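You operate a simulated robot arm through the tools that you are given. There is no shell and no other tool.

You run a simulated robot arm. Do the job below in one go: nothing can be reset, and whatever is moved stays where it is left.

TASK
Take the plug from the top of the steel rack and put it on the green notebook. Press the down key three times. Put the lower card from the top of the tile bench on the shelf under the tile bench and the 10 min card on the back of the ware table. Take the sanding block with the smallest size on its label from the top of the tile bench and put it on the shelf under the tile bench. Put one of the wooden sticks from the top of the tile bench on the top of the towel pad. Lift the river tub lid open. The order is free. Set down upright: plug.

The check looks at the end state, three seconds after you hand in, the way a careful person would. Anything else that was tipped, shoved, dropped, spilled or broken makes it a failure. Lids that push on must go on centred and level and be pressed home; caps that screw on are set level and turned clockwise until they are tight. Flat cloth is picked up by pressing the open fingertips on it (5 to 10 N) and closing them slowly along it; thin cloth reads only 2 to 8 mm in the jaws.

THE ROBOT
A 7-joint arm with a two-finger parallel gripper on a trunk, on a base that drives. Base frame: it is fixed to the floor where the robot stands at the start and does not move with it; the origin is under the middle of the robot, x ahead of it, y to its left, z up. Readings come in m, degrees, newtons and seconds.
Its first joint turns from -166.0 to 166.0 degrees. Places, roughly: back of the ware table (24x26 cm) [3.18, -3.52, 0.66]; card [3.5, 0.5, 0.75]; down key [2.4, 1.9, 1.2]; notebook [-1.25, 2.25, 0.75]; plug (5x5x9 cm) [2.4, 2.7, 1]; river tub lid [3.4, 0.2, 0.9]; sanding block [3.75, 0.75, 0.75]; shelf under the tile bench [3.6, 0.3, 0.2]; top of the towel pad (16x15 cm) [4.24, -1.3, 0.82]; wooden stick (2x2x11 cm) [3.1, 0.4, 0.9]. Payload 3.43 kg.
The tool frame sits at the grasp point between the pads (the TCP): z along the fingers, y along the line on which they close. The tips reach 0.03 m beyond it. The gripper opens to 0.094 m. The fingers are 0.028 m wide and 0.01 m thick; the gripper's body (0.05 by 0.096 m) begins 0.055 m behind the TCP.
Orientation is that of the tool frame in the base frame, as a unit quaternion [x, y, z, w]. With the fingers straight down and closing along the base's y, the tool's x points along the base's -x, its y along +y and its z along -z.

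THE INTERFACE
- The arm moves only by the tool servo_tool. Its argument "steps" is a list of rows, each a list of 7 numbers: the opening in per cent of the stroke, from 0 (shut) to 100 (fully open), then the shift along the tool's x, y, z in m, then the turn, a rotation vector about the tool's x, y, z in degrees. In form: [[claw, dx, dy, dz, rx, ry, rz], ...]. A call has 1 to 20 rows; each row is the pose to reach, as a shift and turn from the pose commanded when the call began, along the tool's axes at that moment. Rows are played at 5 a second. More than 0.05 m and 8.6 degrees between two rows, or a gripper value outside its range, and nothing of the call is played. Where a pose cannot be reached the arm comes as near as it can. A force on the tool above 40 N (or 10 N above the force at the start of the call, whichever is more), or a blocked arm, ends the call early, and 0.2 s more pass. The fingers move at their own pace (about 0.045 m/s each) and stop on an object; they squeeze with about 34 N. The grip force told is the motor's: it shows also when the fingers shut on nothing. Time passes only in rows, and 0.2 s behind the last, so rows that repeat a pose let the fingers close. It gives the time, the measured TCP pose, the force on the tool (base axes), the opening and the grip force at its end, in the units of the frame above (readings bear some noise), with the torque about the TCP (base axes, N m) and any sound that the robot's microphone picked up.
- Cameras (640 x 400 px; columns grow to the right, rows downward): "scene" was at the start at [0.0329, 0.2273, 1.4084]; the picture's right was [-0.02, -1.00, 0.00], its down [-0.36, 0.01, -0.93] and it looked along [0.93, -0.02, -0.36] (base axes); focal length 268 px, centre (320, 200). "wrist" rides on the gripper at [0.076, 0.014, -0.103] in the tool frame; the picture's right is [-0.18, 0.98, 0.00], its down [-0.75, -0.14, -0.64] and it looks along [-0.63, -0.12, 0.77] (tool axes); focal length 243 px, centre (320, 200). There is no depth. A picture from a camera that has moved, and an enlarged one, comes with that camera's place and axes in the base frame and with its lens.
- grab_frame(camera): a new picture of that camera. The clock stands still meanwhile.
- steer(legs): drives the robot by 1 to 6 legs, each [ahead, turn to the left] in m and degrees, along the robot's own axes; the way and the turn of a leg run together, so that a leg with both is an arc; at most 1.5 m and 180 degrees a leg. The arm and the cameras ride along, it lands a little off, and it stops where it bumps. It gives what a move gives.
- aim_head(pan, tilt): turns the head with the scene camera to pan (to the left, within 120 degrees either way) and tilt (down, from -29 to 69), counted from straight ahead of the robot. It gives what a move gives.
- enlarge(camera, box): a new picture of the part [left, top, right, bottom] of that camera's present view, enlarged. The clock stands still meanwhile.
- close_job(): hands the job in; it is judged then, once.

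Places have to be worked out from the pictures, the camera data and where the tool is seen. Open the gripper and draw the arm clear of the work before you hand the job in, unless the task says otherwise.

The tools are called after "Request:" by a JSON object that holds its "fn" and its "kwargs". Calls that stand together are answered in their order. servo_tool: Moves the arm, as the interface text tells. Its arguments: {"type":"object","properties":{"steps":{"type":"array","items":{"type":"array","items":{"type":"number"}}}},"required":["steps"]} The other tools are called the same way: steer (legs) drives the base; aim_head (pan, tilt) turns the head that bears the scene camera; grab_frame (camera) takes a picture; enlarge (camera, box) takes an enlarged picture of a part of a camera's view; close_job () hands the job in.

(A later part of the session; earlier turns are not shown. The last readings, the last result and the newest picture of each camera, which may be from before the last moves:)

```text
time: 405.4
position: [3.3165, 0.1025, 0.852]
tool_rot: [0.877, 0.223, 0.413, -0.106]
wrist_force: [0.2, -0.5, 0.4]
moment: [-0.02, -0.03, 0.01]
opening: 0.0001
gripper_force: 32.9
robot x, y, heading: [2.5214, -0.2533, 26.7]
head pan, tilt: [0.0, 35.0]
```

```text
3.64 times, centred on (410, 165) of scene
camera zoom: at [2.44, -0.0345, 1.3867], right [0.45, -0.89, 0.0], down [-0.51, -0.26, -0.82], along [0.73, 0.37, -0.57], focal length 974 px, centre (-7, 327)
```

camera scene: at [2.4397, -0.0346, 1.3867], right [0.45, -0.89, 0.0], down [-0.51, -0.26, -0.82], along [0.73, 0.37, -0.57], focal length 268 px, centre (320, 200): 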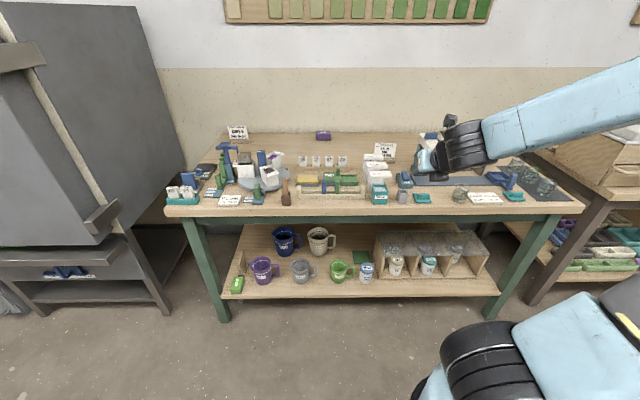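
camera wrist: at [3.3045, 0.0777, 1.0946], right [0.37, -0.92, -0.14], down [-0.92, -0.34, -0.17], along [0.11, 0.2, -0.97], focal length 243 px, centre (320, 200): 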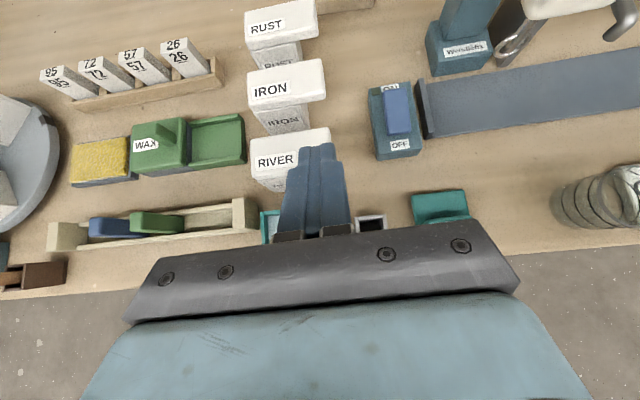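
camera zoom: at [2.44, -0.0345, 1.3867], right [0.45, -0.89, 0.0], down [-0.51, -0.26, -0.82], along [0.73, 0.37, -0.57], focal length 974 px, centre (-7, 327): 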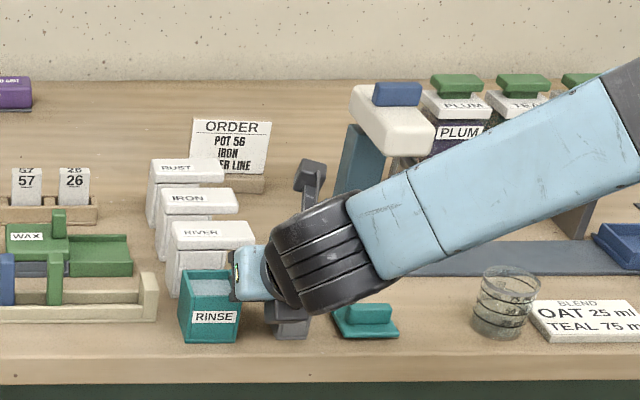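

The fingertips are between tank and cup, lined up with the lip. Slide forward under the lip.

Request:
{"fn": "servo_tool", "kwargs": {"steps": [[0, 0.0076, 0.0001, 0.0093, 0, 0, 0], [0, 0.0152, 0.0002, 0.0186, 0, 0, 0], [0, 0.0235, 0.0004, 0.0286, 0, 0, 0], [0, 0.0235, 0.0004, 0.0286, 0, 0, 0]]}}

Request:
{"fn": "enlarge", "kwargs": {"camera": "wrist", "box": [220, 40, 440, 240]}}

Request:
{"fn": "enlarge", "kwargs": {"camera": "scene", "box": [350, 140, 450, 220]}}

```text
time: 406.4
position: [3.3496, 0.1207, 0.8517]
tool_rot: [0.877, 0.223, 0.413, -0.106]
wrist_force: [0.4, 0.1, 0.0]
moment: [-0.01, 0.01, 0.01]
opening: 0.0
gripper_force: 33.2
robot x, y, heading: [2.5244, -0.2546, 26.6]
head pan, tilt: [0.0, 35.0]
```

```text
2.00 times, centred on (330, 140) of wrist
camera zoom: at [3.3298, 0.0933, 0.9748], right [0.37, -0.92, -0.14], down [-0.92, -0.34, -0.17], along [0.11, 0.2, -0.97], focal length 485 px, centre (300, 320)
```

zoom: 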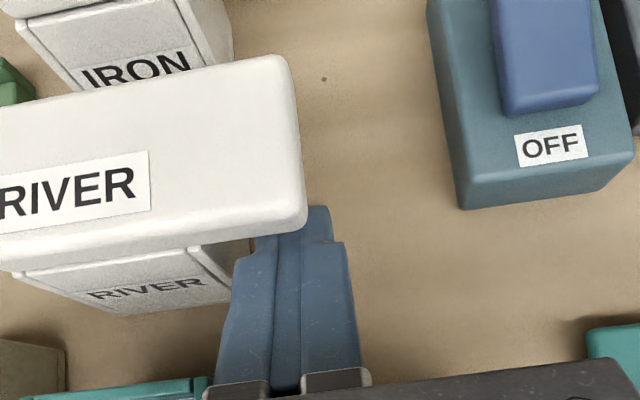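

```text
5.00 times, centred on (400, 180) of scene
camera zoom: at [2.44, -0.0345, 1.3867], right [0.45, -0.89, 0.0], down [-0.51, -0.26, -0.82], along [0.73, 0.37, -0.57], focal length 1340 px, centre (-80, 300)
```

zoom: 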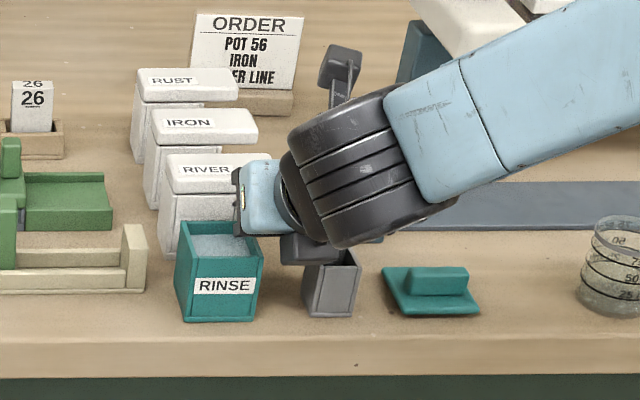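

The tip is under the lip. Start lifting and watch the force.

Request:
{"fn": "servo_tool", "kwargs": {"steps": [[0, 0.0039, 0, -0.0032, 0, 0, 0], [0, 0.0077, 0, -0.0063, 0, 0, 0], [0, 0.0116, 0, -0.0095, 0, 0, 0], [0, 0.0155, 0, -0.0127, 0, 0, 0], [0, 0.0193, 0, -0.0159, 0, 0, 0], [0, 0.0193, 0, -0.0159, 0, 0, 0]]}}

Request:
{"fn": "enlarge", "kwargs": {"camera": "wrist", "box": [220, 40, 440, 240]}}

Request:
{"fn": "enlarge", "kwargs": {"camera": "scene", "box": [350, 140, 450, 220]}}

```text
time: 407.0
position: [3.3482, 0.1189, 0.8557]
tool_rot: [0.879, 0.223, 0.407, -0.106]
wrist_force: [-4.4, -3.8, -4.9]
moment: [0.06, 0.07, 0.03]
opening: 0.0002
gripper_force: 33.1
robot x, y, heading: [2.5247, -0.2571, 26.8]
head pan, tilt: [0.0, 35.0]
stopped in row 3: the force on the tool passed its limit at 47 N (the readings are from after the stop); the commanded pose is now the measured one
```

```text
2.00 times, centred on (330, 140) of wrist
camera zoom: at [3.3288, 0.0922, 0.9796], right [0.37, -0.92, -0.15], down [-0.93, -0.34, -0.16], along [0.1, 0.19, -0.98], focal length 485 px, centre (300, 320)
```

zoom: 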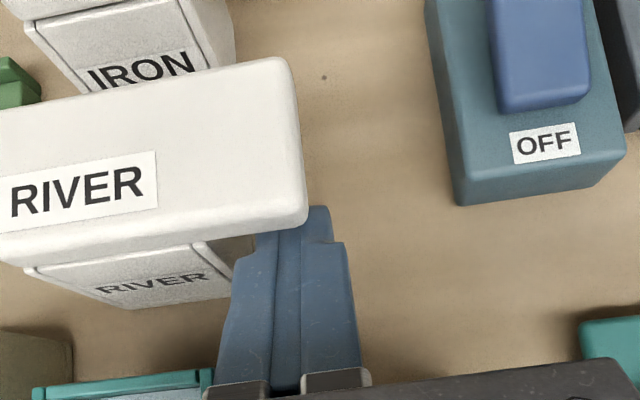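

```text
5.00 times, centred on (400, 180) of scene
camera zoom: at [2.44, -0.0345, 1.3867], right [0.45, -0.89, 0.0], down [-0.51, -0.26, -0.82], along [0.73, 0.37, -0.57], focal length 1340 px, centre (-80, 300)
```

zoom: 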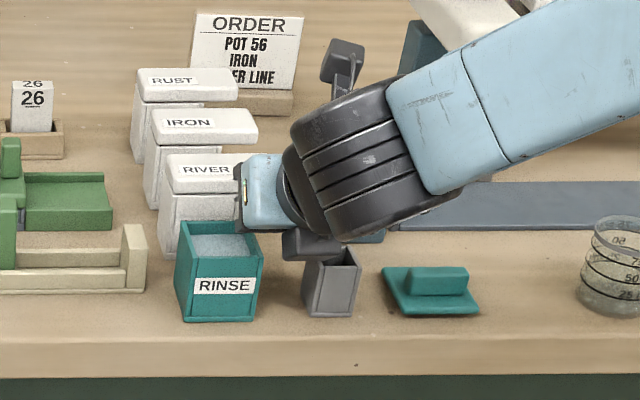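

The force limit tripped right at contact; nothing seems displaced. I retry more slowly with 1 mm steps to see how the lid reacts.

Request:
{"fn": "servo_tool", "kwargs": {"steps": [[0, 0.0008, 0, -0.0006, 0, 0, 0], [0, 0.0015, 0, -0.0013, 0, 0, 0], [0, 0.0015, 0, -0.0013, 0, 0, 0]]}}

```text
time: 407.8
position: [3.3472, 0.1188, 0.8568]
tool_rot: [0.879, 0.224, 0.407, -0.106]
wrist_force: [-7.6, -4.3, -27.9]
moment: [-0.25, 0.32, -0.13]
opening: 0.0002
gripper_force: 32.9
robot x, y, heading: [2.523, -0.2553, 27.1]
head pan, tilt: [0.0, 35.0]
```

Request:
{"fn": "enlarge", "kwargs": {"camera": "scene", "box": [370, 150, 420, 200]}}

Request:
{"fn": "enlarge", "kwargs": {"camera": "wrist", "box": [200, 20, 400, 200]}}

```text
8.00 times, centred on (395, 175) of scene
camera zoom: at [2.441, -0.034, 1.3867], right [0.45, -0.89, 0.0], down [-0.51, -0.26, -0.82], along [0.73, 0.37, -0.57], focal length 2144 px, centre (-280, 400)
```

zoom: 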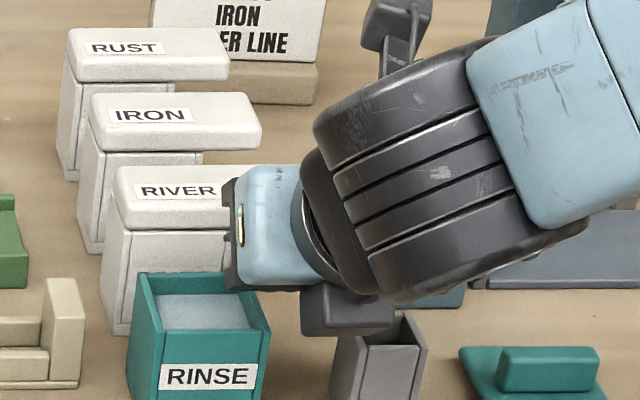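

```text
2.22 times, centred on (300, 110) of wrist
camera zoom: at [3.3289, 0.0922, 0.9801], right [0.37, -0.92, -0.15], down [-0.93, -0.34, -0.16], along [0.1, 0.19, -0.98], focal length 539 px, centre (364, 400)
```

zoom: 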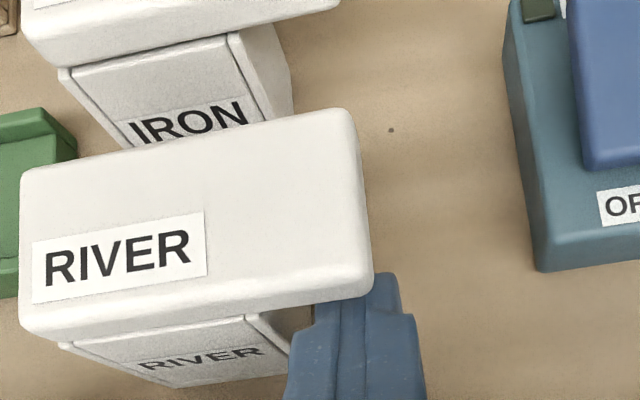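

Lid takes ~28 N so far. Push 1 mm more and see whether it yields.

Request:
{"fn": "servo_tool", "kwargs": {"steps": [[0, 0.0004, 0, -0.0003, 0, 0, 0], [0, 0.0008, 0, -0.0006, 0, 0, 0], [0, 0.0008, 0, -0.0006, 0, 0, 0], [0, 0.0008, 0, -0.0006, 0, 0, 0]]}}

Request:
{"fn": "enlarge", "kwargs": {"camera": "wrist", "box": [200, 20, 400, 200]}}

```text
time: 408.3
position: [3.3461, 0.1193, 0.855]
tool_rot: [0.88, 0.223, 0.406, -0.107]
wrist_force: [-2.9, -1.7, -3.3]
moment: [-0.01, 0.07, 0.01]
opening: 0.0001
gripper_force: 33.0
robot x, y, heading: [2.5201, -0.253, 26.8]
head pan, tilt: [0.0, 35.0]
stopped in row 2: the force on the tool passed its limit at 41 N (the readings are from after the stop); the commanded pose is now the measured one
```

```text
2.22 times, centred on (300, 110) of wrist
camera zoom: at [3.3282, 0.0919, 0.9808], right [0.37, -0.92, -0.15], down [-0.93, -0.34, -0.16], along [0.09, 0.19, -0.98], focal length 539 px, centre (364, 400)
```

zoom: 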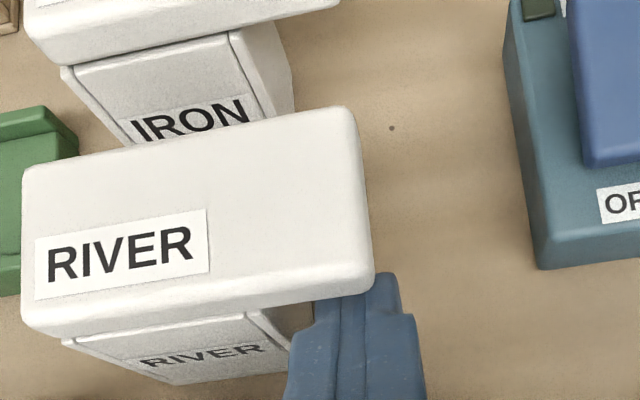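

The lid does not yield to ~40 N at its front edge, and the torque says contact is exactly at the lip's front edge. I back out and test the lip from above lightly to learn where its hinge is.

Request:
{"fn": "servo_tool", "kwargs": {"steps": [[0, -0.0025, 0, 0.002, 0, 0, 0], [0, -0.015, 0, -0.013, 0, 0, 0], [0, -0.0279, 0, -0.0289, 0, 0, 0], [0, -0.0124, 0, -0.0416, 0, 0, 0], [0, 0.0142, 0, -0.0606, 0, 0, 0], [0, 0.03, 0, -0.0733, 0, 0, 0], [0, 0.03, 0, -0.0733, 0, 0, 0]]}}

Request:
{"fn": "grab_frame", "kwargs": {"camera": "wrist"}}

Request:
{"fn": "enlarge", "kwargs": {"camera": "scene", "box": [350, 130, 450, 220]}}

```text
time: 409.9
position: [3.3166, 0.1003, 0.9293]
tool_rot: [0.88, 0.223, 0.406, -0.107]
wrist_force: [0.1, -0.9, -0.3]
moment: [0.01, 0.0, -0.02]
opening: 0.0003
gripper_force: 32.6
robot x, y, heading: [2.5226, -0.2552, 26.6]
head pan, tilt: [0.0, 35.0]
```

```text
taken
camera wrist: at [3.2975, 0.0745, 1.0522], right [0.37, -0.92, -0.15], down [-0.93, -0.34, -0.16], along [0.1, 0.19, -0.98], focal length 243 px, centre (320, 200)
```

wrist: 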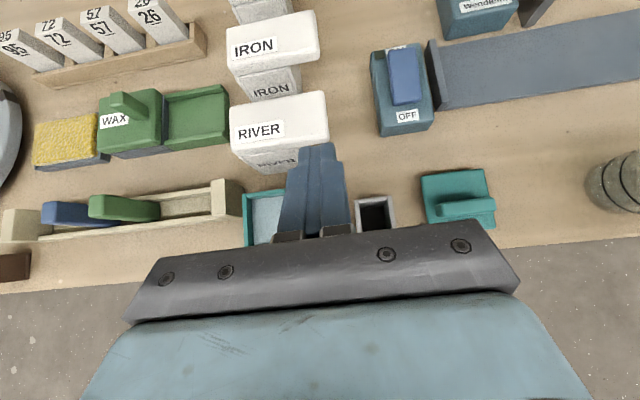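

```text
4.44 times, centred on (400, 175) of scene
camera zoom: at [2.4399, -0.0345, 1.3867], right [0.45, -0.89, 0.0], down [-0.51, -0.26, -0.82], along [0.73, 0.37, -0.57], focal length 1191 px, centre (-36, 311)
```

zoom: 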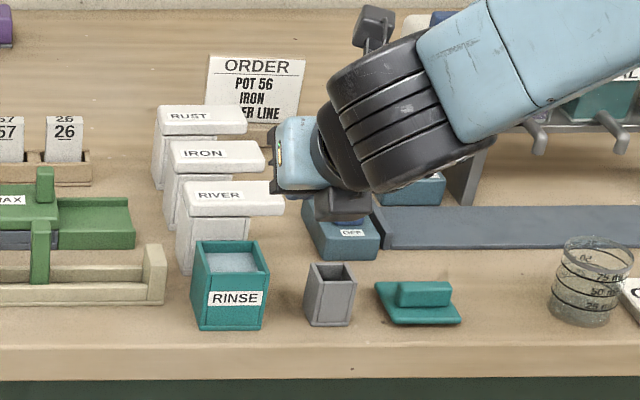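

Position the fingertips above the lip and press down lightly to see if the lid see-saws.

Request:
{"fn": "servo_tool", "kwargs": {"steps": [[0, 0.0146, -0.002, 0.0172, 0, 0, 0], [0, 0.0291, -0.004, 0.0343, 0, 0, 0], [0, 0.0215, -0.004, 0.0408, 0, 0, 0], [0, 0.0215, -0.004, 0.0408, 0, 0, 0]]}}

Request:
{"fn": "servo_tool", "kwargs": {"steps": [[0, -0.0023, 0, 0.0019, 0, 0, 0], [0, -0.0046, 0, 0.0039, 0, 0, 0], [0, -0.0061, 0, 0.0052, 0, 0, 0]]}}

```text
time: 410.9
position: [3.3545, 0.1264, 0.9183]
tool_rot: [0.88, 0.223, 0.406, -0.106]
wrist_force: [-0.3, -0.5, -0.3]
moment: [-0.05, -0.01, 0.0]
opening: 0.0001
gripper_force: 33.3
robot x, y, heading: [2.5243, -0.2554, 26.3]
head pan, tilt: [0.0, 35.0]
```

```text
time: 411.7
position: [3.3522, 0.1265, 0.9097]
tool_rot: [0.879, 0.224, 0.407, -0.107]
wrist_force: [-0.9, 1.0, 0.0]
moment: [0.01, 0.03, -0.02]
opening: 0.0002
gripper_force: 32.9
robot x, y, heading: [2.5256, -0.2564, 26.9]
head pan, tilt: [0.0, 35.0]
```

Request:
{"fn": "servo_tool", "kwargs": {"steps": [[0, -0.0015, 0, 0.0013, 0, 0, 0], [0, -0.003, 0, 0.0026, 0, 0, 0], [0, -0.0045, 0, 0.0039, 0, 0, 0]]}}

Request:
{"fn": "grab_frame", "kwargs": {"camera": "wrist"}}

```text
time: 412.5
position: [3.353, 0.1261, 0.9037]
tool_rot: [0.879, 0.224, 0.407, -0.107]
wrist_force: [1.6, -2.1, 3.6]
moment: [-0.04, -0.08, -0.04]
opening: 0.0
gripper_force: 32.9
robot x, y, heading: [2.52, -0.2555, 26.7]
head pan, tilt: [0.0, 35.0]
```

```text
taken
camera wrist: at [3.3339, 0.0993, 1.0289], right [0.37, -0.92, -0.15], down [-0.93, -0.34, -0.16], along [0.1, 0.19, -0.98], focal length 243 px, centre (320, 200)
```

wrist: 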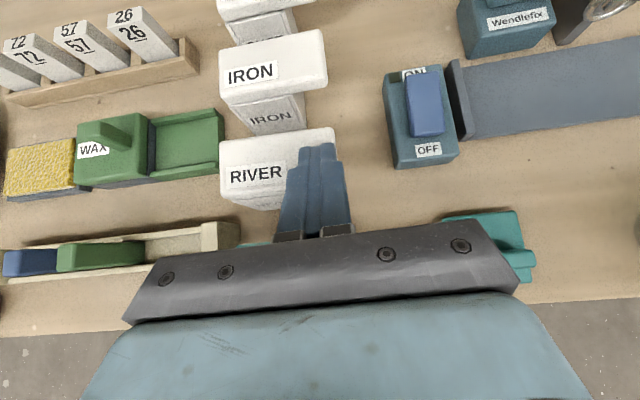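

Request:
{"fn": "servo_tool", "kwargs": {"steps": [[0, -0.0004, 0, 0.0003, 0, 0, 0], [0, -0.0008, 0, 0.0006, 0, 0, 0], [0, -0.0008, 0, 0.0006, 0, 0, 0]]}}

Request:
{"fn": "enlarge", "kwargs": {"camera": "scene", "box": [370, 150, 430, 210]}}

```text
time: 413.3
position: [3.3524, 0.1258, 0.9038]
tool_rot: [0.879, 0.223, 0.407, -0.106]
wrist_force: [3.3, -2.3, 8.1]
moment: [0.04, -0.15, -0.06]
opening: 0.0
gripper_force: 33.0
robot x, y, heading: [2.5195, -0.2566, 26.7]
head pan, tilt: [0.0, 35.0]
```

```text
6.67 times, centred on (400, 180) of scene
camera zoom: at [2.4397, -0.0348, 1.3867], right [0.45, -0.89, 0.0], down [-0.51, -0.26, -0.82], along [0.73, 0.37, -0.57], focal length 1787 px, centre (-213, 333)
```

zoom: 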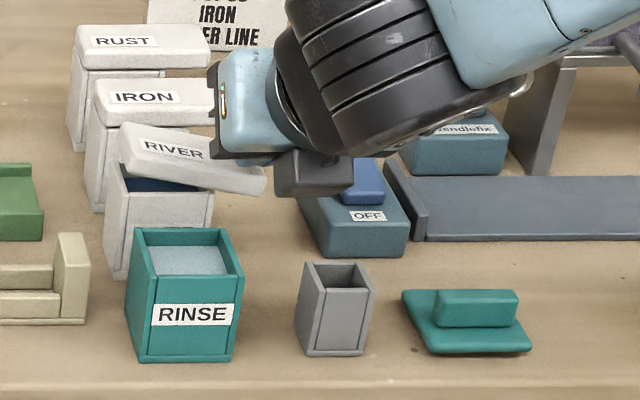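

Pressing the lip raises the lid's left side: the hinge is at the tub's right edge, so the lip is a lever. I shift outward along the lip, deeper, and press it down to swing the lid open.

Request:
{"fn": "servo_tool", "kwargs": {"steps": [[0, 0.003, 0, -0.0026, 0, 0, 0], [0, 0.0091, 0.003, -0.0078, 0, 0, 0], [0, 0.0091, 0.015, -0.0078, 0, 0, 0], [0, 0.0169, 0.015, 0.0013, 0, 0, 0], [0, 0.0169, 0.015, 0.0013, 0, 0, 0]]}}

Request:
{"fn": "enlarge", "kwargs": {"camera": "wrist", "box": [220, 80, 420, 240]}}

Request:
{"fn": "enlarge", "kwargs": {"camera": "scene", "box": [370, 150, 430, 210]}}

```text
time: 414.5
position: [3.3705, 0.1197, 0.9162]
tool_rot: [0.88, 0.224, 0.406, -0.107]
wrist_force: [-0.1, 0.8, -0.4]
moment: [0.0, 0.0, 0.02]
opening: 0.0001
gripper_force: 32.3
robot x, y, heading: [2.5253, -0.2567, 26.7]
head pan, tilt: [0.0, 35.0]
```

```text
2.50 times, centred on (320, 160) of wrist
camera zoom: at [3.3521, 0.092, 1.0388], right [0.37, -0.92, -0.15], down [-0.93, -0.34, -0.16], along [0.1, 0.19, -0.98], focal length 606 px, centre (320, 300)
```

zoom: 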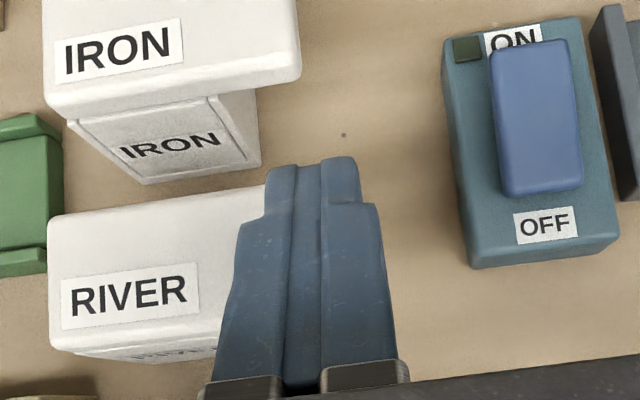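

```text
6.67 times, centred on (400, 180) of scene
camera zoom: at [2.4399, -0.0345, 1.3867], right [0.45, -0.89, 0.0], down [-0.51, -0.26, -0.82], along [0.73, 0.37, -0.57], focal length 1787 px, centre (-213, 333)
```

zoom: 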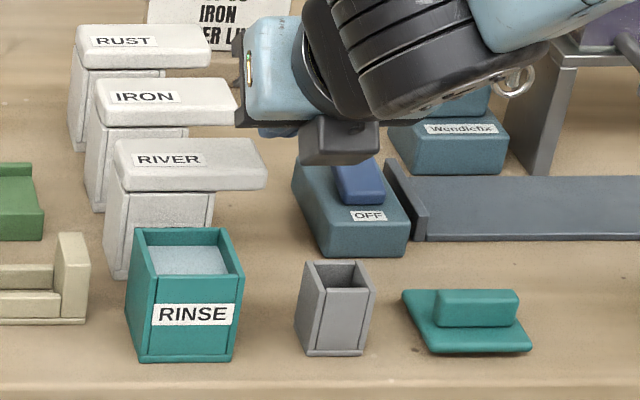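

Lid swung closed again as expected (light hinge). Now press straight down at the lip's outer part in small steps.

Request:
{"fn": "servo_tool", "kwargs": {"steps": [[0, -0.0061, 0, 0.0052, 0, 0, 0], [0, -0.0107, 0, 0.0091, 0, 0, 0], [0, -0.0137, 0, 0.0117, 0, 0, 0], [0, -0.0168, 0, 0.0143, 0, 0, 0], [0, -0.0198, 0, 0.0168, 0, 0, 0], [0, -0.0229, 0, 0.0194, 0, 0, 0], [0, -0.0229, 0, 0.0194, 0, 0, 0]]}}

Request:
{"fn": "enlarge", "kwargs": {"camera": "scene", "box": [370, 150, 430, 210]}}

Request:
{"fn": "enlarge", "kwargs": {"camera": "wrist", "box": [220, 80, 420, 240]}}

```text
time: 416.1
position: [3.3703, 0.118, 0.8851]
tool_rot: [0.879, 0.223, 0.407, -0.106]
wrist_force: [0.4, 0.4, -0.4]
moment: [0.0, 0.01, -0.02]
opening: 0.0003
gripper_force: 33.3
robot x, y, heading: [2.5244, -0.2588, 26.9]
head pan, tilt: [0.0, 35.0]
```

```text
6.67 times, centred on (400, 180) of scene
camera zoom: at [2.44, -0.0345, 1.3867], right [0.45, -0.89, 0.0], down [-0.51, -0.26, -0.82], along [0.73, 0.37, -0.57], focal length 1787 px, centre (-213, 333)
```

zoom: 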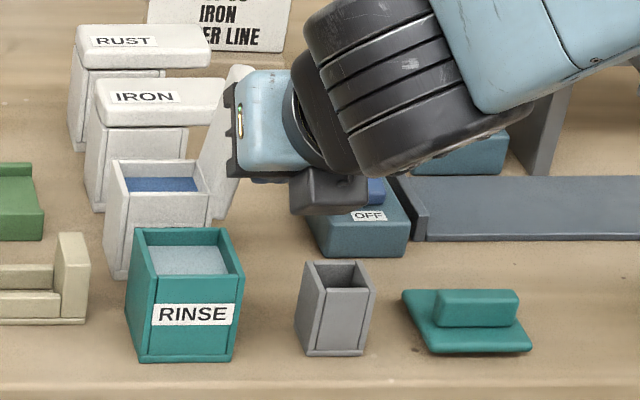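

```text
2.50 times, centred on (320, 160) of wrist
camera zoom: at [3.3521, 0.0921, 1.0085], right [0.37, -0.92, -0.15], down [-0.93, -0.34, -0.16], along [0.1, 0.19, -0.98], focal length 606 px, centre (320, 300)
```

zoom: 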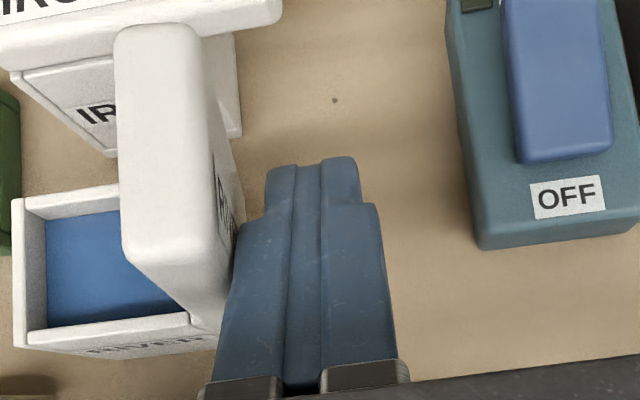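

The lid swung fully open and stands past its balance point, no load on the finger. Withdraw: slightly right, then straight up.

Request:
{"fn": "servo_tool", "kwargs": {"steps": [[0, 0, 0.006, 0, 0, 0, 0], [0, 0.0076, 0.006, -0.0065, 0, 0, 0], [0, 0.0229, 0.006, -0.0194, 0, 0, 0], [0, 0.0457, 0.006, -0.0389, 0, 0, 0], [0, 0.0762, 0.006, -0.0648, 0, 0, 0], [0, 0.1067, 0.006, -0.0907, 0, 0, 0], [0, 0.1372, 0.006, -0.1166, 0, 0, 0], [0, 0.1677, 0.006, -0.1426, 0, 0, 0], [0, 0.1677, 0.006, -0.1426, 0, 0, 0]]}}

Request:
{"fn": "grab_frame", "kwargs": {"camera": "wrist"}}

Request:
{"fn": "enlarge", "kwargs": {"camera": "scene", "box": [350, 130, 450, 220]}}

```text
time: 418.1
position: [3.3756, 0.1093, 1.1069]
tool_rot: [0.879, 0.222, 0.407, -0.107]
wrist_force: [0.1, -1.3, 0.3]
moment: [0.09, 0.05, 0.12]
opening: 0.0
gripper_force: 33.2
robot x, y, heading: [2.5199, -0.2562, 26.8]
head pan, tilt: [0.0, 35.0]
```

```text
taken
camera wrist: at [3.3568, 0.0831, 1.2306], right [0.36, -0.92, -0.15], down [-0.93, -0.34, -0.16], along [0.1, 0.19, -0.98], focal length 243 px, centre (320, 200)
```

wrist: 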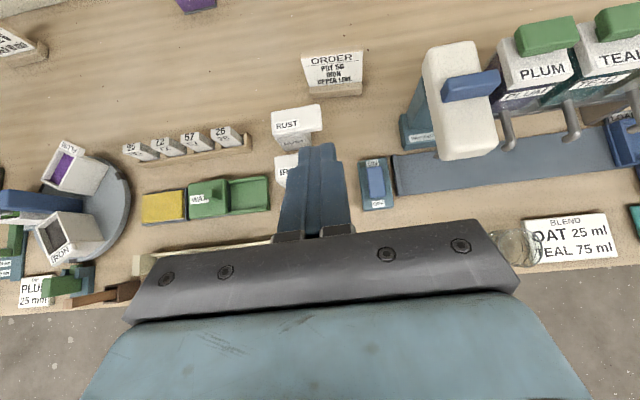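

```text
4.44 times, centred on (400, 175) of scene
camera zoom: at [2.44, -0.0357, 1.3869], right [0.45, -0.89, 0.0], down [-0.51, -0.26, -0.82], along [0.73, 0.37, -0.57], focal length 1191 px, centre (-36, 311)
```

zoom: 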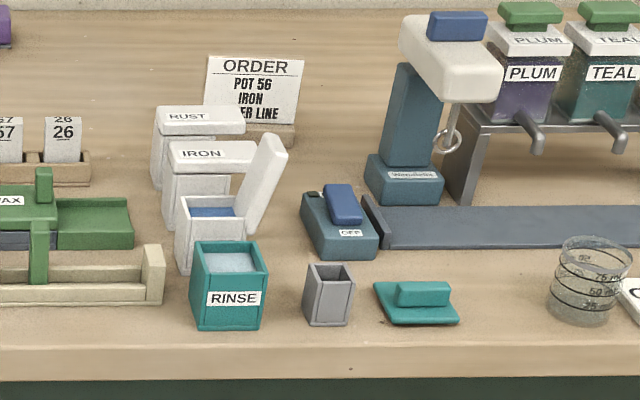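

The lid stays open by itself. Straighten the tool, then turn the jaws for front-to-back closing for the 10-min card.

Request:
{"fn": "servo_tool", "kwargs": {"steps": [[0, 0.03, 0, -0.025, 0, 0, 0], [0, 0.05, 0, -0.05, 0, -8.4, 0], [0, 0.05, 0, -0.06, 0, -16.8, 0], [0, 0.05, 0, -0.07, 0, -25.2, 0], [0, 0.05, 0, -0.08, 0, -33.6, 0], [0, 0.05, 0, -0.09, 0, -42, 0], [0, 0.05, 0, -0.1, 0, -49.5, 0], [50, 0.05, 0, -0.1, 0, -49.5, 0]]}}

Request:
{"fn": "servo_tool", "kwargs": {"steps": [[100, 0, 0, 0, 0, 0, -8.5], [100, 0, 0, 0, 0, 0, -17], [100, 0, 0, 0, 0, 0, -25.5], [100, 0, 0, 0, 0, 0, -34], [100, 0, 0, 0, 0, 0, -42.5], [100, 0, 0, 0, 0, 0, -51], [100, 0, 0, 0, 0, 0, -59.5], [100, 0, 0, 0, 0, 0, -68], [100, 0, 0, 0, 0, 0, -76.5], [100, 0, 0, 0, 0, 0, -85], [100, 0, 0, 0, 0, 0, -90]]}}

Request:
{"fn": "servo_tool", "kwargs": {"steps": [[100, 0, 0, 0, 0, 0, -8.5], [100, 0, 0, 0, 0, 0, -17], [100, 0, 0, 0, 0, 0, -25.5], [100, 0, 0, 0, 0, 0, -34], [100, 0, 0, 0, 0, 0, -42.5], [100, 0, 0, 0, 0, 0, -51], [100, 0, 0, 0, 0, 0, -59.5], [100, 0, 0, 0, 0, 0, -68], [100, 0, 0, 0, 0, 0, -76.5], [100, 0, 0, 0, 0, 0, -85], [100, 0, 0, 0, 0, 0, -90]]}}

Request:
{"fn": "grab_frame", "kwargs": {"camera": "scene"}}

```text
time: 419.9
position: [3.3344, 0.0911, 1.208]
tool_rot: [0.969, 0.247, 0.001, -0.003]
wrist_force: [0.4, 1.0, 0.2]
moment: [0.02, 0.0, -0.02]
opening: 0.0324
gripper_force: 0.0
robot x, y, heading: [2.5258, -0.2551, 26.7]
head pan, tilt: [0.0, 35.0]
```

```text
time: 422.3
position: [3.3346, 0.0898, 1.2083]
tool_rot: [0.509, 0.861, 0.002, -0.001]
wrist_force: [0.2, 0.7, 1.4]
moment: [-0.02, 0.0, 0.02]
opening: 0.094
gripper_force: 0.0
robot x, y, heading: [2.5252, -0.2526, 26.6]
head pan, tilt: [0.0, 35.0]
```

```text
time: 424.7
position: [3.3356, 0.0902, 1.2079]
tool_rot: [-0.247, 0.969, 0.003, 0.001]
wrist_force: [-0.3, -0.3, 0.0]
moment: [0.0, 0.0, 0.0]
opening: 0.094
gripper_force: 0.0
robot x, y, heading: [2.523, -0.2578, 26.9]
head pan, tilt: [0.0, 35.0]
```

```text
taken
camera scene: at [2.44, -0.0344, 1.3867], right [0.45, -0.89, 0.0], down [-0.51, -0.26, -0.82], along [0.73, 0.37, -0.57], focal length 268 px, centre (320, 200)
```

scene: 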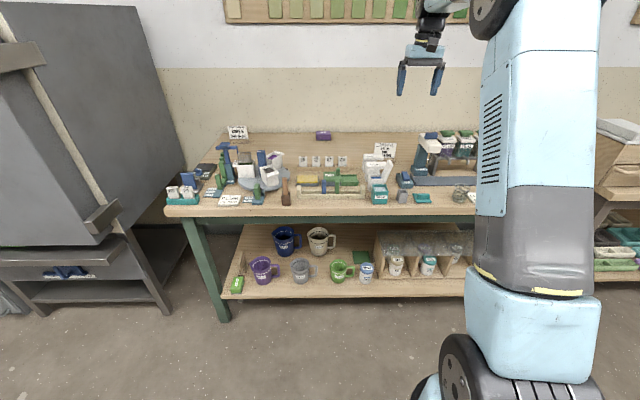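

Retract the arm a little and drive to the bench's left part for the 10-min card.

Request:
{"fn": "servo_tool", "kwargs": {"steps": [[100, 0.04, 0.01, -0.005, 0, 0, 0], [100, 0.08, 0.02, -0.01, 0, 0, 0], [100, 0.12, 0.03, -0.02, 0, 0, 0], [100, 0.16, 0.04, -0.02, 0, 0, 0], [100, 0.2, 0.05, -0.02, 0, 0, 0], [100, 0.2, 0.05, -0.02, 0, 0, 0]]}}

Request:
{"fn": "steer", "kwargs": {"legs": [[0, 26]]}}

Request:
{"fn": "steer", "kwargs": {"legs": [[0, 26], [0.71, 0]]}}

Request:
{"fn": "steer", "kwargs": {"legs": [[0, -26]]}}

Request:
{"fn": "steer", "kwargs": {"legs": [[0, -25]]}}

Request:
{"fn": "grab_frame", "kwargs": {"camera": "scene"}}

```text
time: 426.1
position: [3.132, 0.0388, 1.2272]
tool_rot: [-0.248, 0.969, 0.003, 0.001]
wrist_force: [1.0, -0.2, 0.2]
moment: [-0.03, 0.02, 0.0]
opening: 0.0938
gripper_force: 0.0
robot x, y, heading: [2.525, -0.2581, 26.8]
head pan, tilt: [0.0, 35.0]
```

```text
time: 428.0
position: [2.9414, 0.2763, 1.227]
tool_rot: [-0.46, 0.888, 0.003, -0.001]
wrist_force: [0.5, 0.8, -0.5]
moment: [-0.03, 0.0, -0.01]
opening: 0.0939
gripper_force: 0.0
robot x, y, heading: [2.5457, -0.2767, 52.8]
head pan, tilt: [0.0, 35.0]
```

```text
time: 433.0
position: [2.7952, 1.0321, 1.2282]
tool_rot: [-0.645, 0.764, -0.001, -0.003]
wrist_force: [-8.2, -13.9, -3.2]
moment: [1.13, -0.66, 0.2]
opening: 0.0937
gripper_force: 0.1
robot x, y, heading: [2.6793, 0.3672, 81.3]
head pan, tilt: [0.0, 35.0]
stopped in leg 2: the force on the tool passed its limit at 93 N (the readings are from after the stop); the commanded pose is now the measured one
```

```text
time: 433.7
position: [2.7937, 1.0324, 1.2289]
tool_rot: [-0.646, 0.763, 0.0, -0.005]
wrist_force: [-10.0, -11.3, -4.3]
moment: [0.83, -0.95, 0.19]
opening: 0.0941
gripper_force: 0.1
robot x, y, heading: [2.6812, 0.3678, 80.7]
head pan, tilt: [0.0, 35.0]
stopped in leg 1: the force on the tool passed its limit at 58 N (the readings are from after the stop); the commanded pose is now the measured one
```

```text
time: 434.5
position: [2.7948, 1.0316, 1.2283]
tool_rot: [-0.647, 0.762, 0.002, -0.007]
wrist_force: [-7.8, -8.0, -3.2]
moment: [0.56, -0.72, 0.17]
opening: 0.0939
gripper_force: 0.1
robot x, y, heading: [2.6775, 0.3666, 80.2]
head pan, tilt: [0.0, 35.0]
stopped in leg 1: the robot was blocked; the commanded pose is now the measured one
```

```text
taken
camera scene: at [2.4483, 0.4341, 1.3866], right [0.99, -0.17, 0.0], down [-0.1, -0.57, -0.82], along [0.14, 0.81, -0.57], focal length 268 px, centre (320, 200)
```

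scene: 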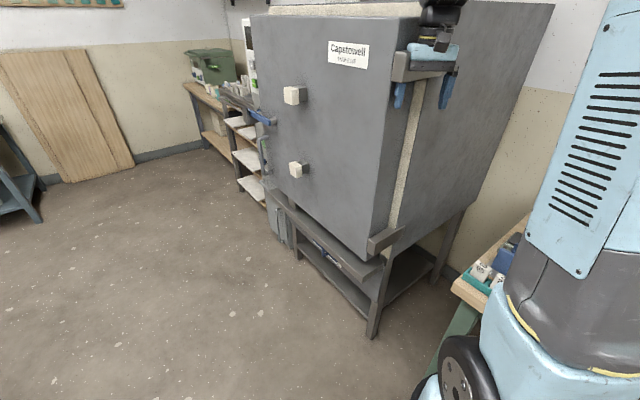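

The gripper touched the kiln's bracket — I back off at once to free it.

Request:
{"fn": "steer", "kwargs": {"legs": [[-0.15, 0]]}}

Request:
{"fn": "grab_frame", "kwargs": {"camera": "scene"}}

Request:
{"fn": "grab_frame", "kwargs": {"camera": "wrist"}}

```text
time: 435.9
position: [2.7713, 0.8821, 1.2284]
tool_rot: [-0.646, 0.764, 0.001, -0.007]
wrist_force: [0.1, 1.0, 0.0]
moment: [0.01, -0.03, -0.03]
opening: 0.094
gripper_force: 0.1
robot x, y, heading: [2.6556, 0.2182, 80.2]
head pan, tilt: [0.0, 35.0]
```

```text
taken
camera scene: at [2.4231, 0.2856, 1.3867], right [0.98, -0.17, 0.0], down [-0.1, -0.57, -0.82], along [0.14, 0.81, -0.57], focal length 268 px, centre (320, 200)
```

scene: 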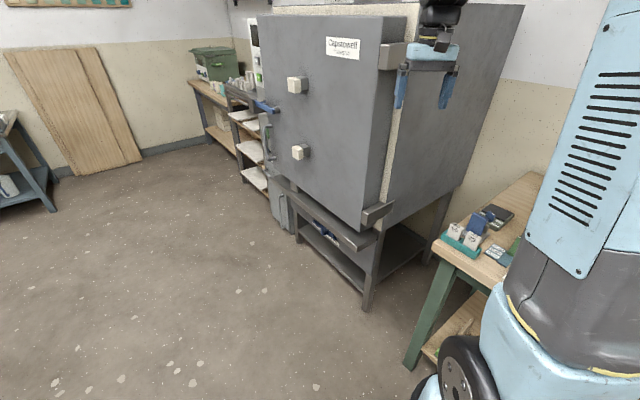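

```text
taken
camera wrist: at [2.7447, 0.8112, 1.3316], right [-0.94, 0.34, 0.01], down [0.27, 0.72, 0.63], along [0.21, 0.6, -0.77], focal length 243 px, centre (320, 200)
```

wrist: 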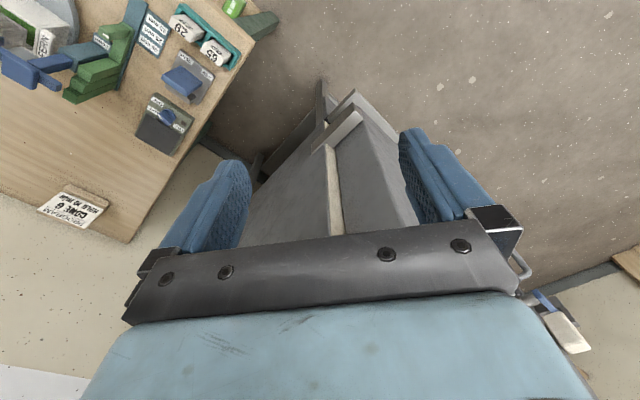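

The kiln is unchanged and the arm is free. I turn back toward the bench, and shift left using a reverse manoeuvre with the arm kept away from the kiln.

Request:
{"fn": "steer", "kwargs": {"legs": [[0, -40]]}}

Request:
{"fn": "steer", "kwargs": {"legs": [[0, -40]]}}

Request:
{"fn": "steer", "kwargs": {"legs": [[0, -17], [-0.25, 0]]}}

Request:
{"fn": "steer", "kwargs": {"legs": [[0, 40]]}}

Request:
{"fn": "grab_frame", "kwargs": {"camera": "scene"}}

```text
time: 438.4
position: [3.1784, 0.6488, 1.2291]
tool_rot: [-0.342, 0.94, 0.004, -0.006]
wrist_force: [0.1, -0.3, 0.3]
moment: [0.0, 0.0, 0.0]
opening: 0.0942
gripper_force: 0.0
robot x, y, heading: [2.6244, 0.2592, 39.5]
head pan, tilt: [0.0, 35.0]
```

```text
time: 440.9
position: [3.2978, 0.2001, 1.2297]
tool_rot: [0.002, 1.0, 0.006, -0.005]
wrist_force: [0.5, 0.1, 0.0]
moment: [-0.01, 0.03, -0.02]
opening: 0.094
gripper_force: 0.0
robot x, y, heading: [2.6244, 0.305, -0.4]
head pan, tilt: [0.0, 35.0]
```

```text
time: 443.8
position: [2.9976, 0.0802, 1.2304]
tool_rot: [0.153, 0.988, 0.005, -0.004]
wrist_force: [1.2, 0.1, 0.5]
moment: [-0.02, -0.02, -0.02]
opening: 0.0941
gripper_force: 0.1
robot x, y, heading: [2.3853, 0.3884, -17.8]
head pan, tilt: [0.0, 35.0]
```

```text
time: 446.3
position: [3.0552, 0.5477, 1.2299]
tool_rot: [-0.196, 0.981, 0.003, -0.005]
wrist_force: [0.7, -0.4, 0.4]
moment: [-0.01, 0.02, 0.01]
opening: 0.0941
gripper_force: 0.0
robot x, y, heading: [2.4072, 0.3468, 22.2]
head pan, tilt: [0.0, 35.0]
```

```text
taken
camera scene: at [2.3457, 0.5736, 1.3867], right [0.37, -0.93, 0.0], down [-0.53, -0.21, -0.82], along [0.76, 0.31, -0.57], focal length 268 px, centre (320, 200)
```

scene: 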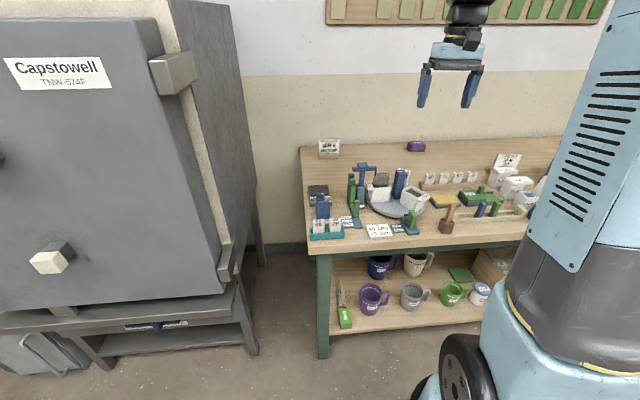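

Good position. Align to the bench and close in 0.27 m.

Request:
{"fn": "steer", "kwargs": {"legs": [[0, 6], [0.27, 0]]}}

Request:
{"fn": "servo_tool", "kwargs": {"steps": [[100, 0, 0, 0, 0, 0, -8.5], [100, 0, 0, 0, 0, 0, -17], [100, 0, 0, 0, 0, 0, -25.5], [100, 0, 0, 0, 0, 0, -34], [100, 0, 0, 0, 0, 0, -42.5], [100, 0, 0, 0, 0, 0, -51], [100, 0, 0, 0, 0, 0, -59.5], [100, 0, 0, 0, 0, 0, -68], [100, 0, 0, 0, 0, 0, -76.5], [100, 0, 0, 0, 0, 0, -85], [100, 0, 0, 0, 0, 0, -90]]}}

Request:
{"fn": "grab_frame", "kwargs": {"camera": "scene"}}

Request:
{"fn": "grab_frame", "kwargs": {"camera": "wrist"}}

```text
time: 448.8
position: [3.271, 0.7453, 1.231]
tool_rot: [-0.25, 0.968, 0.004, -0.006]
wrist_force: [-0.1, 0.5, 0.5]
moment: [0.02, -0.02, 0.02]
opening: 0.094
gripper_force: 0.1
robot x, y, heading: [2.6478, 0.4762, 28.3]
head pan, tilt: [0.0, 35.0]
```

```text
time: 451.2
position: [3.2706, 0.7462, 1.2305]
tool_rot: [0.862, -0.507, -0.007, 0.001]
wrist_force: [-0.7, -0.6, -0.7]
moment: [0.01, -0.01, -0.01]
opening: 0.0939
gripper_force: 0.0
robot x, y, heading: [2.6455, 0.4786, 27.9]
head pan, tilt: [0.0, 35.0]
```

```text
taken
camera scene: at [2.5603, 0.6963, 1.3867], right [0.47, -0.88, 0.0], down [-0.51, -0.27, -0.82], along [0.72, 0.39, -0.57], focal length 268 px, centre (320, 200)
```

scene: 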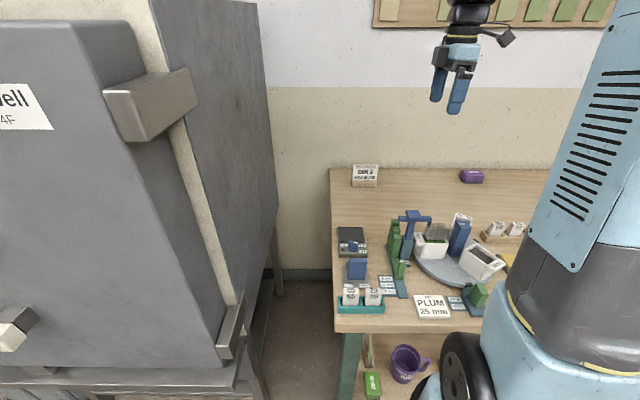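

```text
taken
camera wrist: at [3.2964, 0.6727, 1.3325], right [-0.95, -0.32, 0.01], down [-0.23, 0.72, 0.65], along [-0.21, 0.61, -0.76], focal length 243 px, centre (320, 200)
```

wrist: 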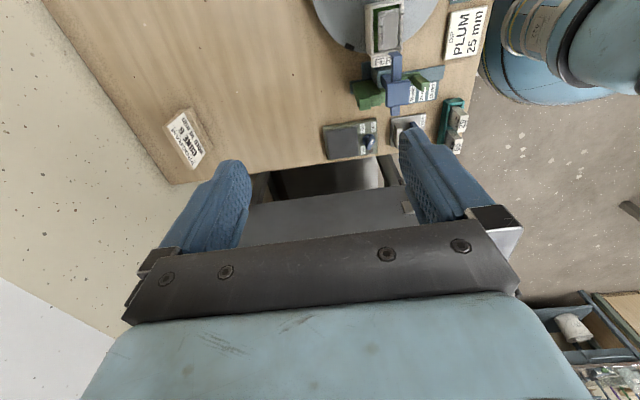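

Move the wrist over the 10-min card for an overhead view.

Request:
{"fn": "servo_tool", "kwargs": {"steps": [[100, -0.012, -0.039, 0.0, 0, 0, 0], [100, -0.023, -0.078, 0.02, 0, 0, 0], [100, -0.035, -0.117, 0.04, 0, 0, 0], [100, -0.046, -0.156, 0.06, 0, 0, 0], [100, -0.058, -0.195, 0.08, 0, 0, 0], [100, -0.07, -0.235, 0.1, 0, 0, 0], [100, -0.081, -0.274, 0.12, 0, 0, 0], [100, -0.081, -0.274, 0.12, 0, 0, 0]]}}

Request:
{"fn": "grab_frame", "kwargs": {"camera": "wrist"}}

Request:
{"fn": "enlarge", "kwargs": {"camera": "scene", "box": [320, 110, 440, 230]}}

```text
time: 453.0
position: [3.471, 0.9536, 1.1098]
tool_rot: [0.862, -0.508, -0.008, 0.001]
wrist_force: [0.0, 0.2, -0.1]
moment: [0.01, 0.02, -0.01]
opening: 0.0939
gripper_force: 0.1
robot x, y, heading: [2.6486, 0.4814, 28.3]
head pan, tilt: [0.0, 35.0]
```

```text
taken
camera wrist: at [3.4968, 0.8798, 1.2111], right [-0.95, -0.31, 0.01], down [-0.23, 0.73, 0.65], along [-0.21, 0.61, -0.76], focal length 243 px, centre (320, 200)
```

wrist: 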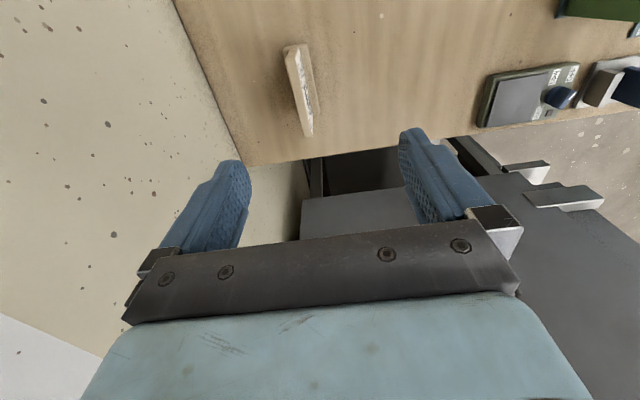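

```text
3.33 times, centred on (380, 170) of scene
camera zoom: at [2.5609, 0.6966, 1.3867], right [0.47, -0.88, 0.0], down [-0.51, -0.27, -0.82], along [0.72, 0.39, -0.57], focal length 893 px, centre (120, 300)
```

zoom: 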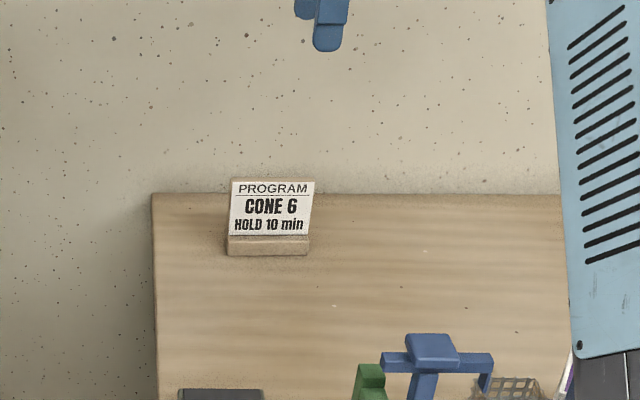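

Request:
{"fn": "enlarge", "kwargs": {"camera": "wrist", "box": [240, 30, 370, 150]}}

```text
3.33 times, centred on (305, 90) of wrist
camera zoom: at [3.4968, 0.8798, 1.2111], right [-0.95, -0.31, 0.01], down [-0.23, 0.73, 0.65], along [-0.21, 0.61, -0.76], focal length 809 px, centre (370, 567)
```

zoom: 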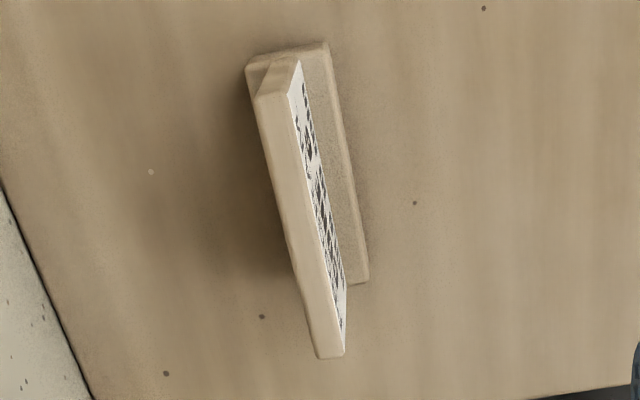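

The card is centred at (3.485, 0.985), aligned with the jaws. Move over it and descend part way.

Request:
{"fn": "servo_tool", "kwargs": {"steps": [[100, -0.01, -0.014, 0.02, 0, 0, 0], [100, -0.0206, -0.0275, 0.05, 0, 0, 0], [100, -0.0206, -0.0275, 0.09, 0, 0, 0], [100, -0.0206, -0.0275, 0.13, 0, 0, 0], [100, -0.0206, -0.0275, 0.17, 0, 0, 0], [100, -0.0206, -0.0275, 0.17, 0, 0, 0]]}}

Request:
{"fn": "grab_frame", "kwargs": {"camera": "wrist"}}

Request:
{"fn": "enlarge", "kwargs": {"camera": "scene", "box": [320, 110, 440, 230]}}

```text
time: 454.4
position: [3.4829, 0.9823, 0.9384]
tool_rot: [0.861, -0.508, -0.007, 0.001]
wrist_force: [0.0, 0.2, -0.3]
moment: [0.02, 0.0, -0.03]
opening: 0.094
gripper_force: 0.1
robot x, y, heading: [2.6499, 0.4763, 28.1]
head pan, tilt: [0.0, 35.0]
```

```text
taken
camera wrist: at [3.5077, 0.9085, 1.04], right [-0.95, -0.31, 0.01], down [-0.23, 0.72, 0.65], along [-0.21, 0.61, -0.76], focal length 243 px, centre (320, 200)
```

wrist: 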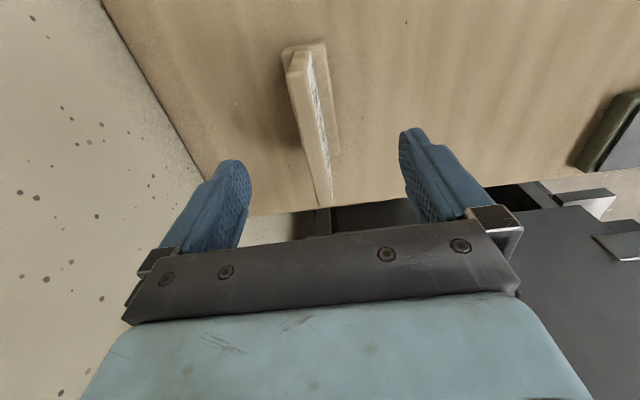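

```text
3.33 times, centred on (380, 170) of scene
camera zoom: at [2.5607, 0.6966, 1.3867], right [0.47, -0.88, 0.0], down [-0.51, -0.27, -0.82], along [0.72, 0.39, -0.57], focal length 893 px, centre (120, 300)
```

zoom: 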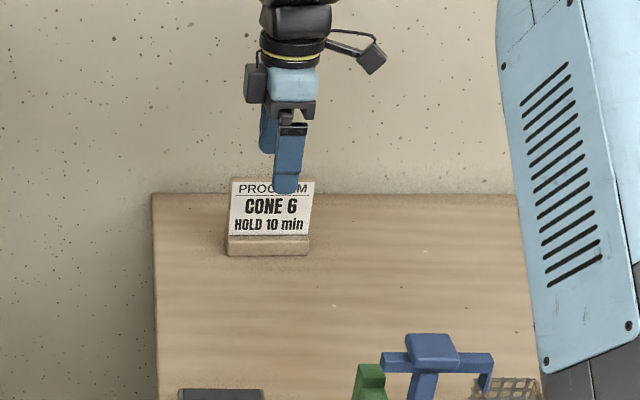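

Centred. Descend the rest and close gently.

Request:
{"fn": "servo_tool", "kwargs": {"steps": [[100, 0, -0.003, 0.03, 0, 0, 0], [100, 0, -0.003, 0.06, 0, 0, 0], [100, 0, -0.003, 0.076, 0, 0, 0], [100, 0, -0.003, 0.076, 0, 0, 0], [60, 0, -0.003, 0.076, 0, 0, 0], [40, 0, -0.003, 0.076, 0, 0, 0], [25, 0, -0.003, 0.076, 0, 0, 0], [15, 0, -0.003, 0.076, 0, 0, 0], [0, 0, -0.003, 0.076, 0, 0, 0], [0, 0, -0.003, 0.076, 0, 0, 0], [0, 0, -0.003, 0.076, 0, 0, 0]]}}

Request:
{"fn": "enlarge", "kwargs": {"camera": "scene", "box": [320, 110, 440, 230]}}

```text
time: 456.8
position: [3.4845, 0.9847, 0.8643]
tool_rot: [0.861, -0.508, -0.006, 0.001]
wrist_force: [-0.2, -0.1, 0.6]
moment: [-0.07, -0.06, -0.04]
opening: 0.0168
gripper_force: 33.7
robot x, y, heading: [2.6492, 0.4785, 28.3]
head pan, tilt: [0.0, 35.0]
```

```text
3.33 times, centred on (380, 170) of scene
camera zoom: at [2.5606, 0.6965, 1.3867], right [0.47, -0.88, 0.0], down [-0.51, -0.27, -0.82], along [0.72, 0.39, -0.57], focal length 893 px, centre (120, 300)
```

zoom: 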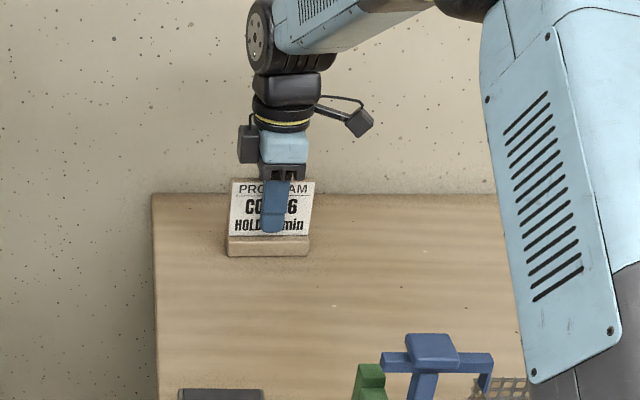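

Gripped (17 mm). Lift straight up, then draw back above the bench.

Request:
{"fn": "servo_tool", "kwargs": {"steps": [[0, 0, 0, -0.02, 0, 0, 0], [0, 0, 0, -0.06, 0, 0, 0], [0, 0, 0, -0.1, 0, 0, 0], [0, 0, 0, -0.14, 0, 0, 0], [0, 0, 0, -0.18, 0, 0, 0], [0, 0, 0, -0.22, 0, 0, 0], [0, 0, 0, -0.26, 0, 0, 0], [0, 0, 0, -0.3, 0, 0, 0], [0, 0, 0, -0.34, 0, 0, 0], [0, 0, 0, -0.37, 0, 0, 0], [0, 0.02, 0.04, -0.37, 0, 0, 0], [0, 0.03, 0.08, -0.37, 0, 0, 0], [0, 0.04, 0.12, -0.37, 0, 0, 0], [0, 0.05, 0.16, -0.37, 0, 0, 0], [0, 0.06, 0.2, -0.37, 0, 0, 0], [0, 0.07, 0.24, -0.37, 0, 0, 0], [0, 0.08, 0.28, -0.37, 0, 0, 0], [0, 0.08, 0.32, -0.37, 0, 0, 0], [0, 0.08, 0.32, -0.37, 0, 0, 0]]}}

Request:
{"fn": "grab_frame", "kwargs": {"camera": "scene"}}

```text
time: 460.8
position: [3.2459, 0.7581, 1.2347]
tool_rot: [0.861, -0.508, -0.007, 0.001]
wrist_force: [0.1, 0.0, -1.2]
moment: [0.0, 0.03, -0.03]
opening: 0.0169
gripper_force: 33.5
robot x, y, heading: [2.6475, 0.4758, 28.3]
head pan, tilt: [0.0, 35.0]
```

```text
taken
camera scene: at [2.5601, 0.6963, 1.3867], right [0.47, -0.88, 0.0], down [-0.51, -0.27, -0.82], along [0.72, 0.39, -0.57], focal length 268 px, centre (320, 200)
```

scene: 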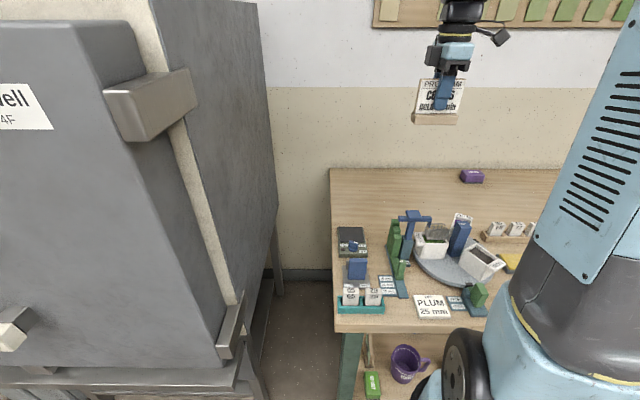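

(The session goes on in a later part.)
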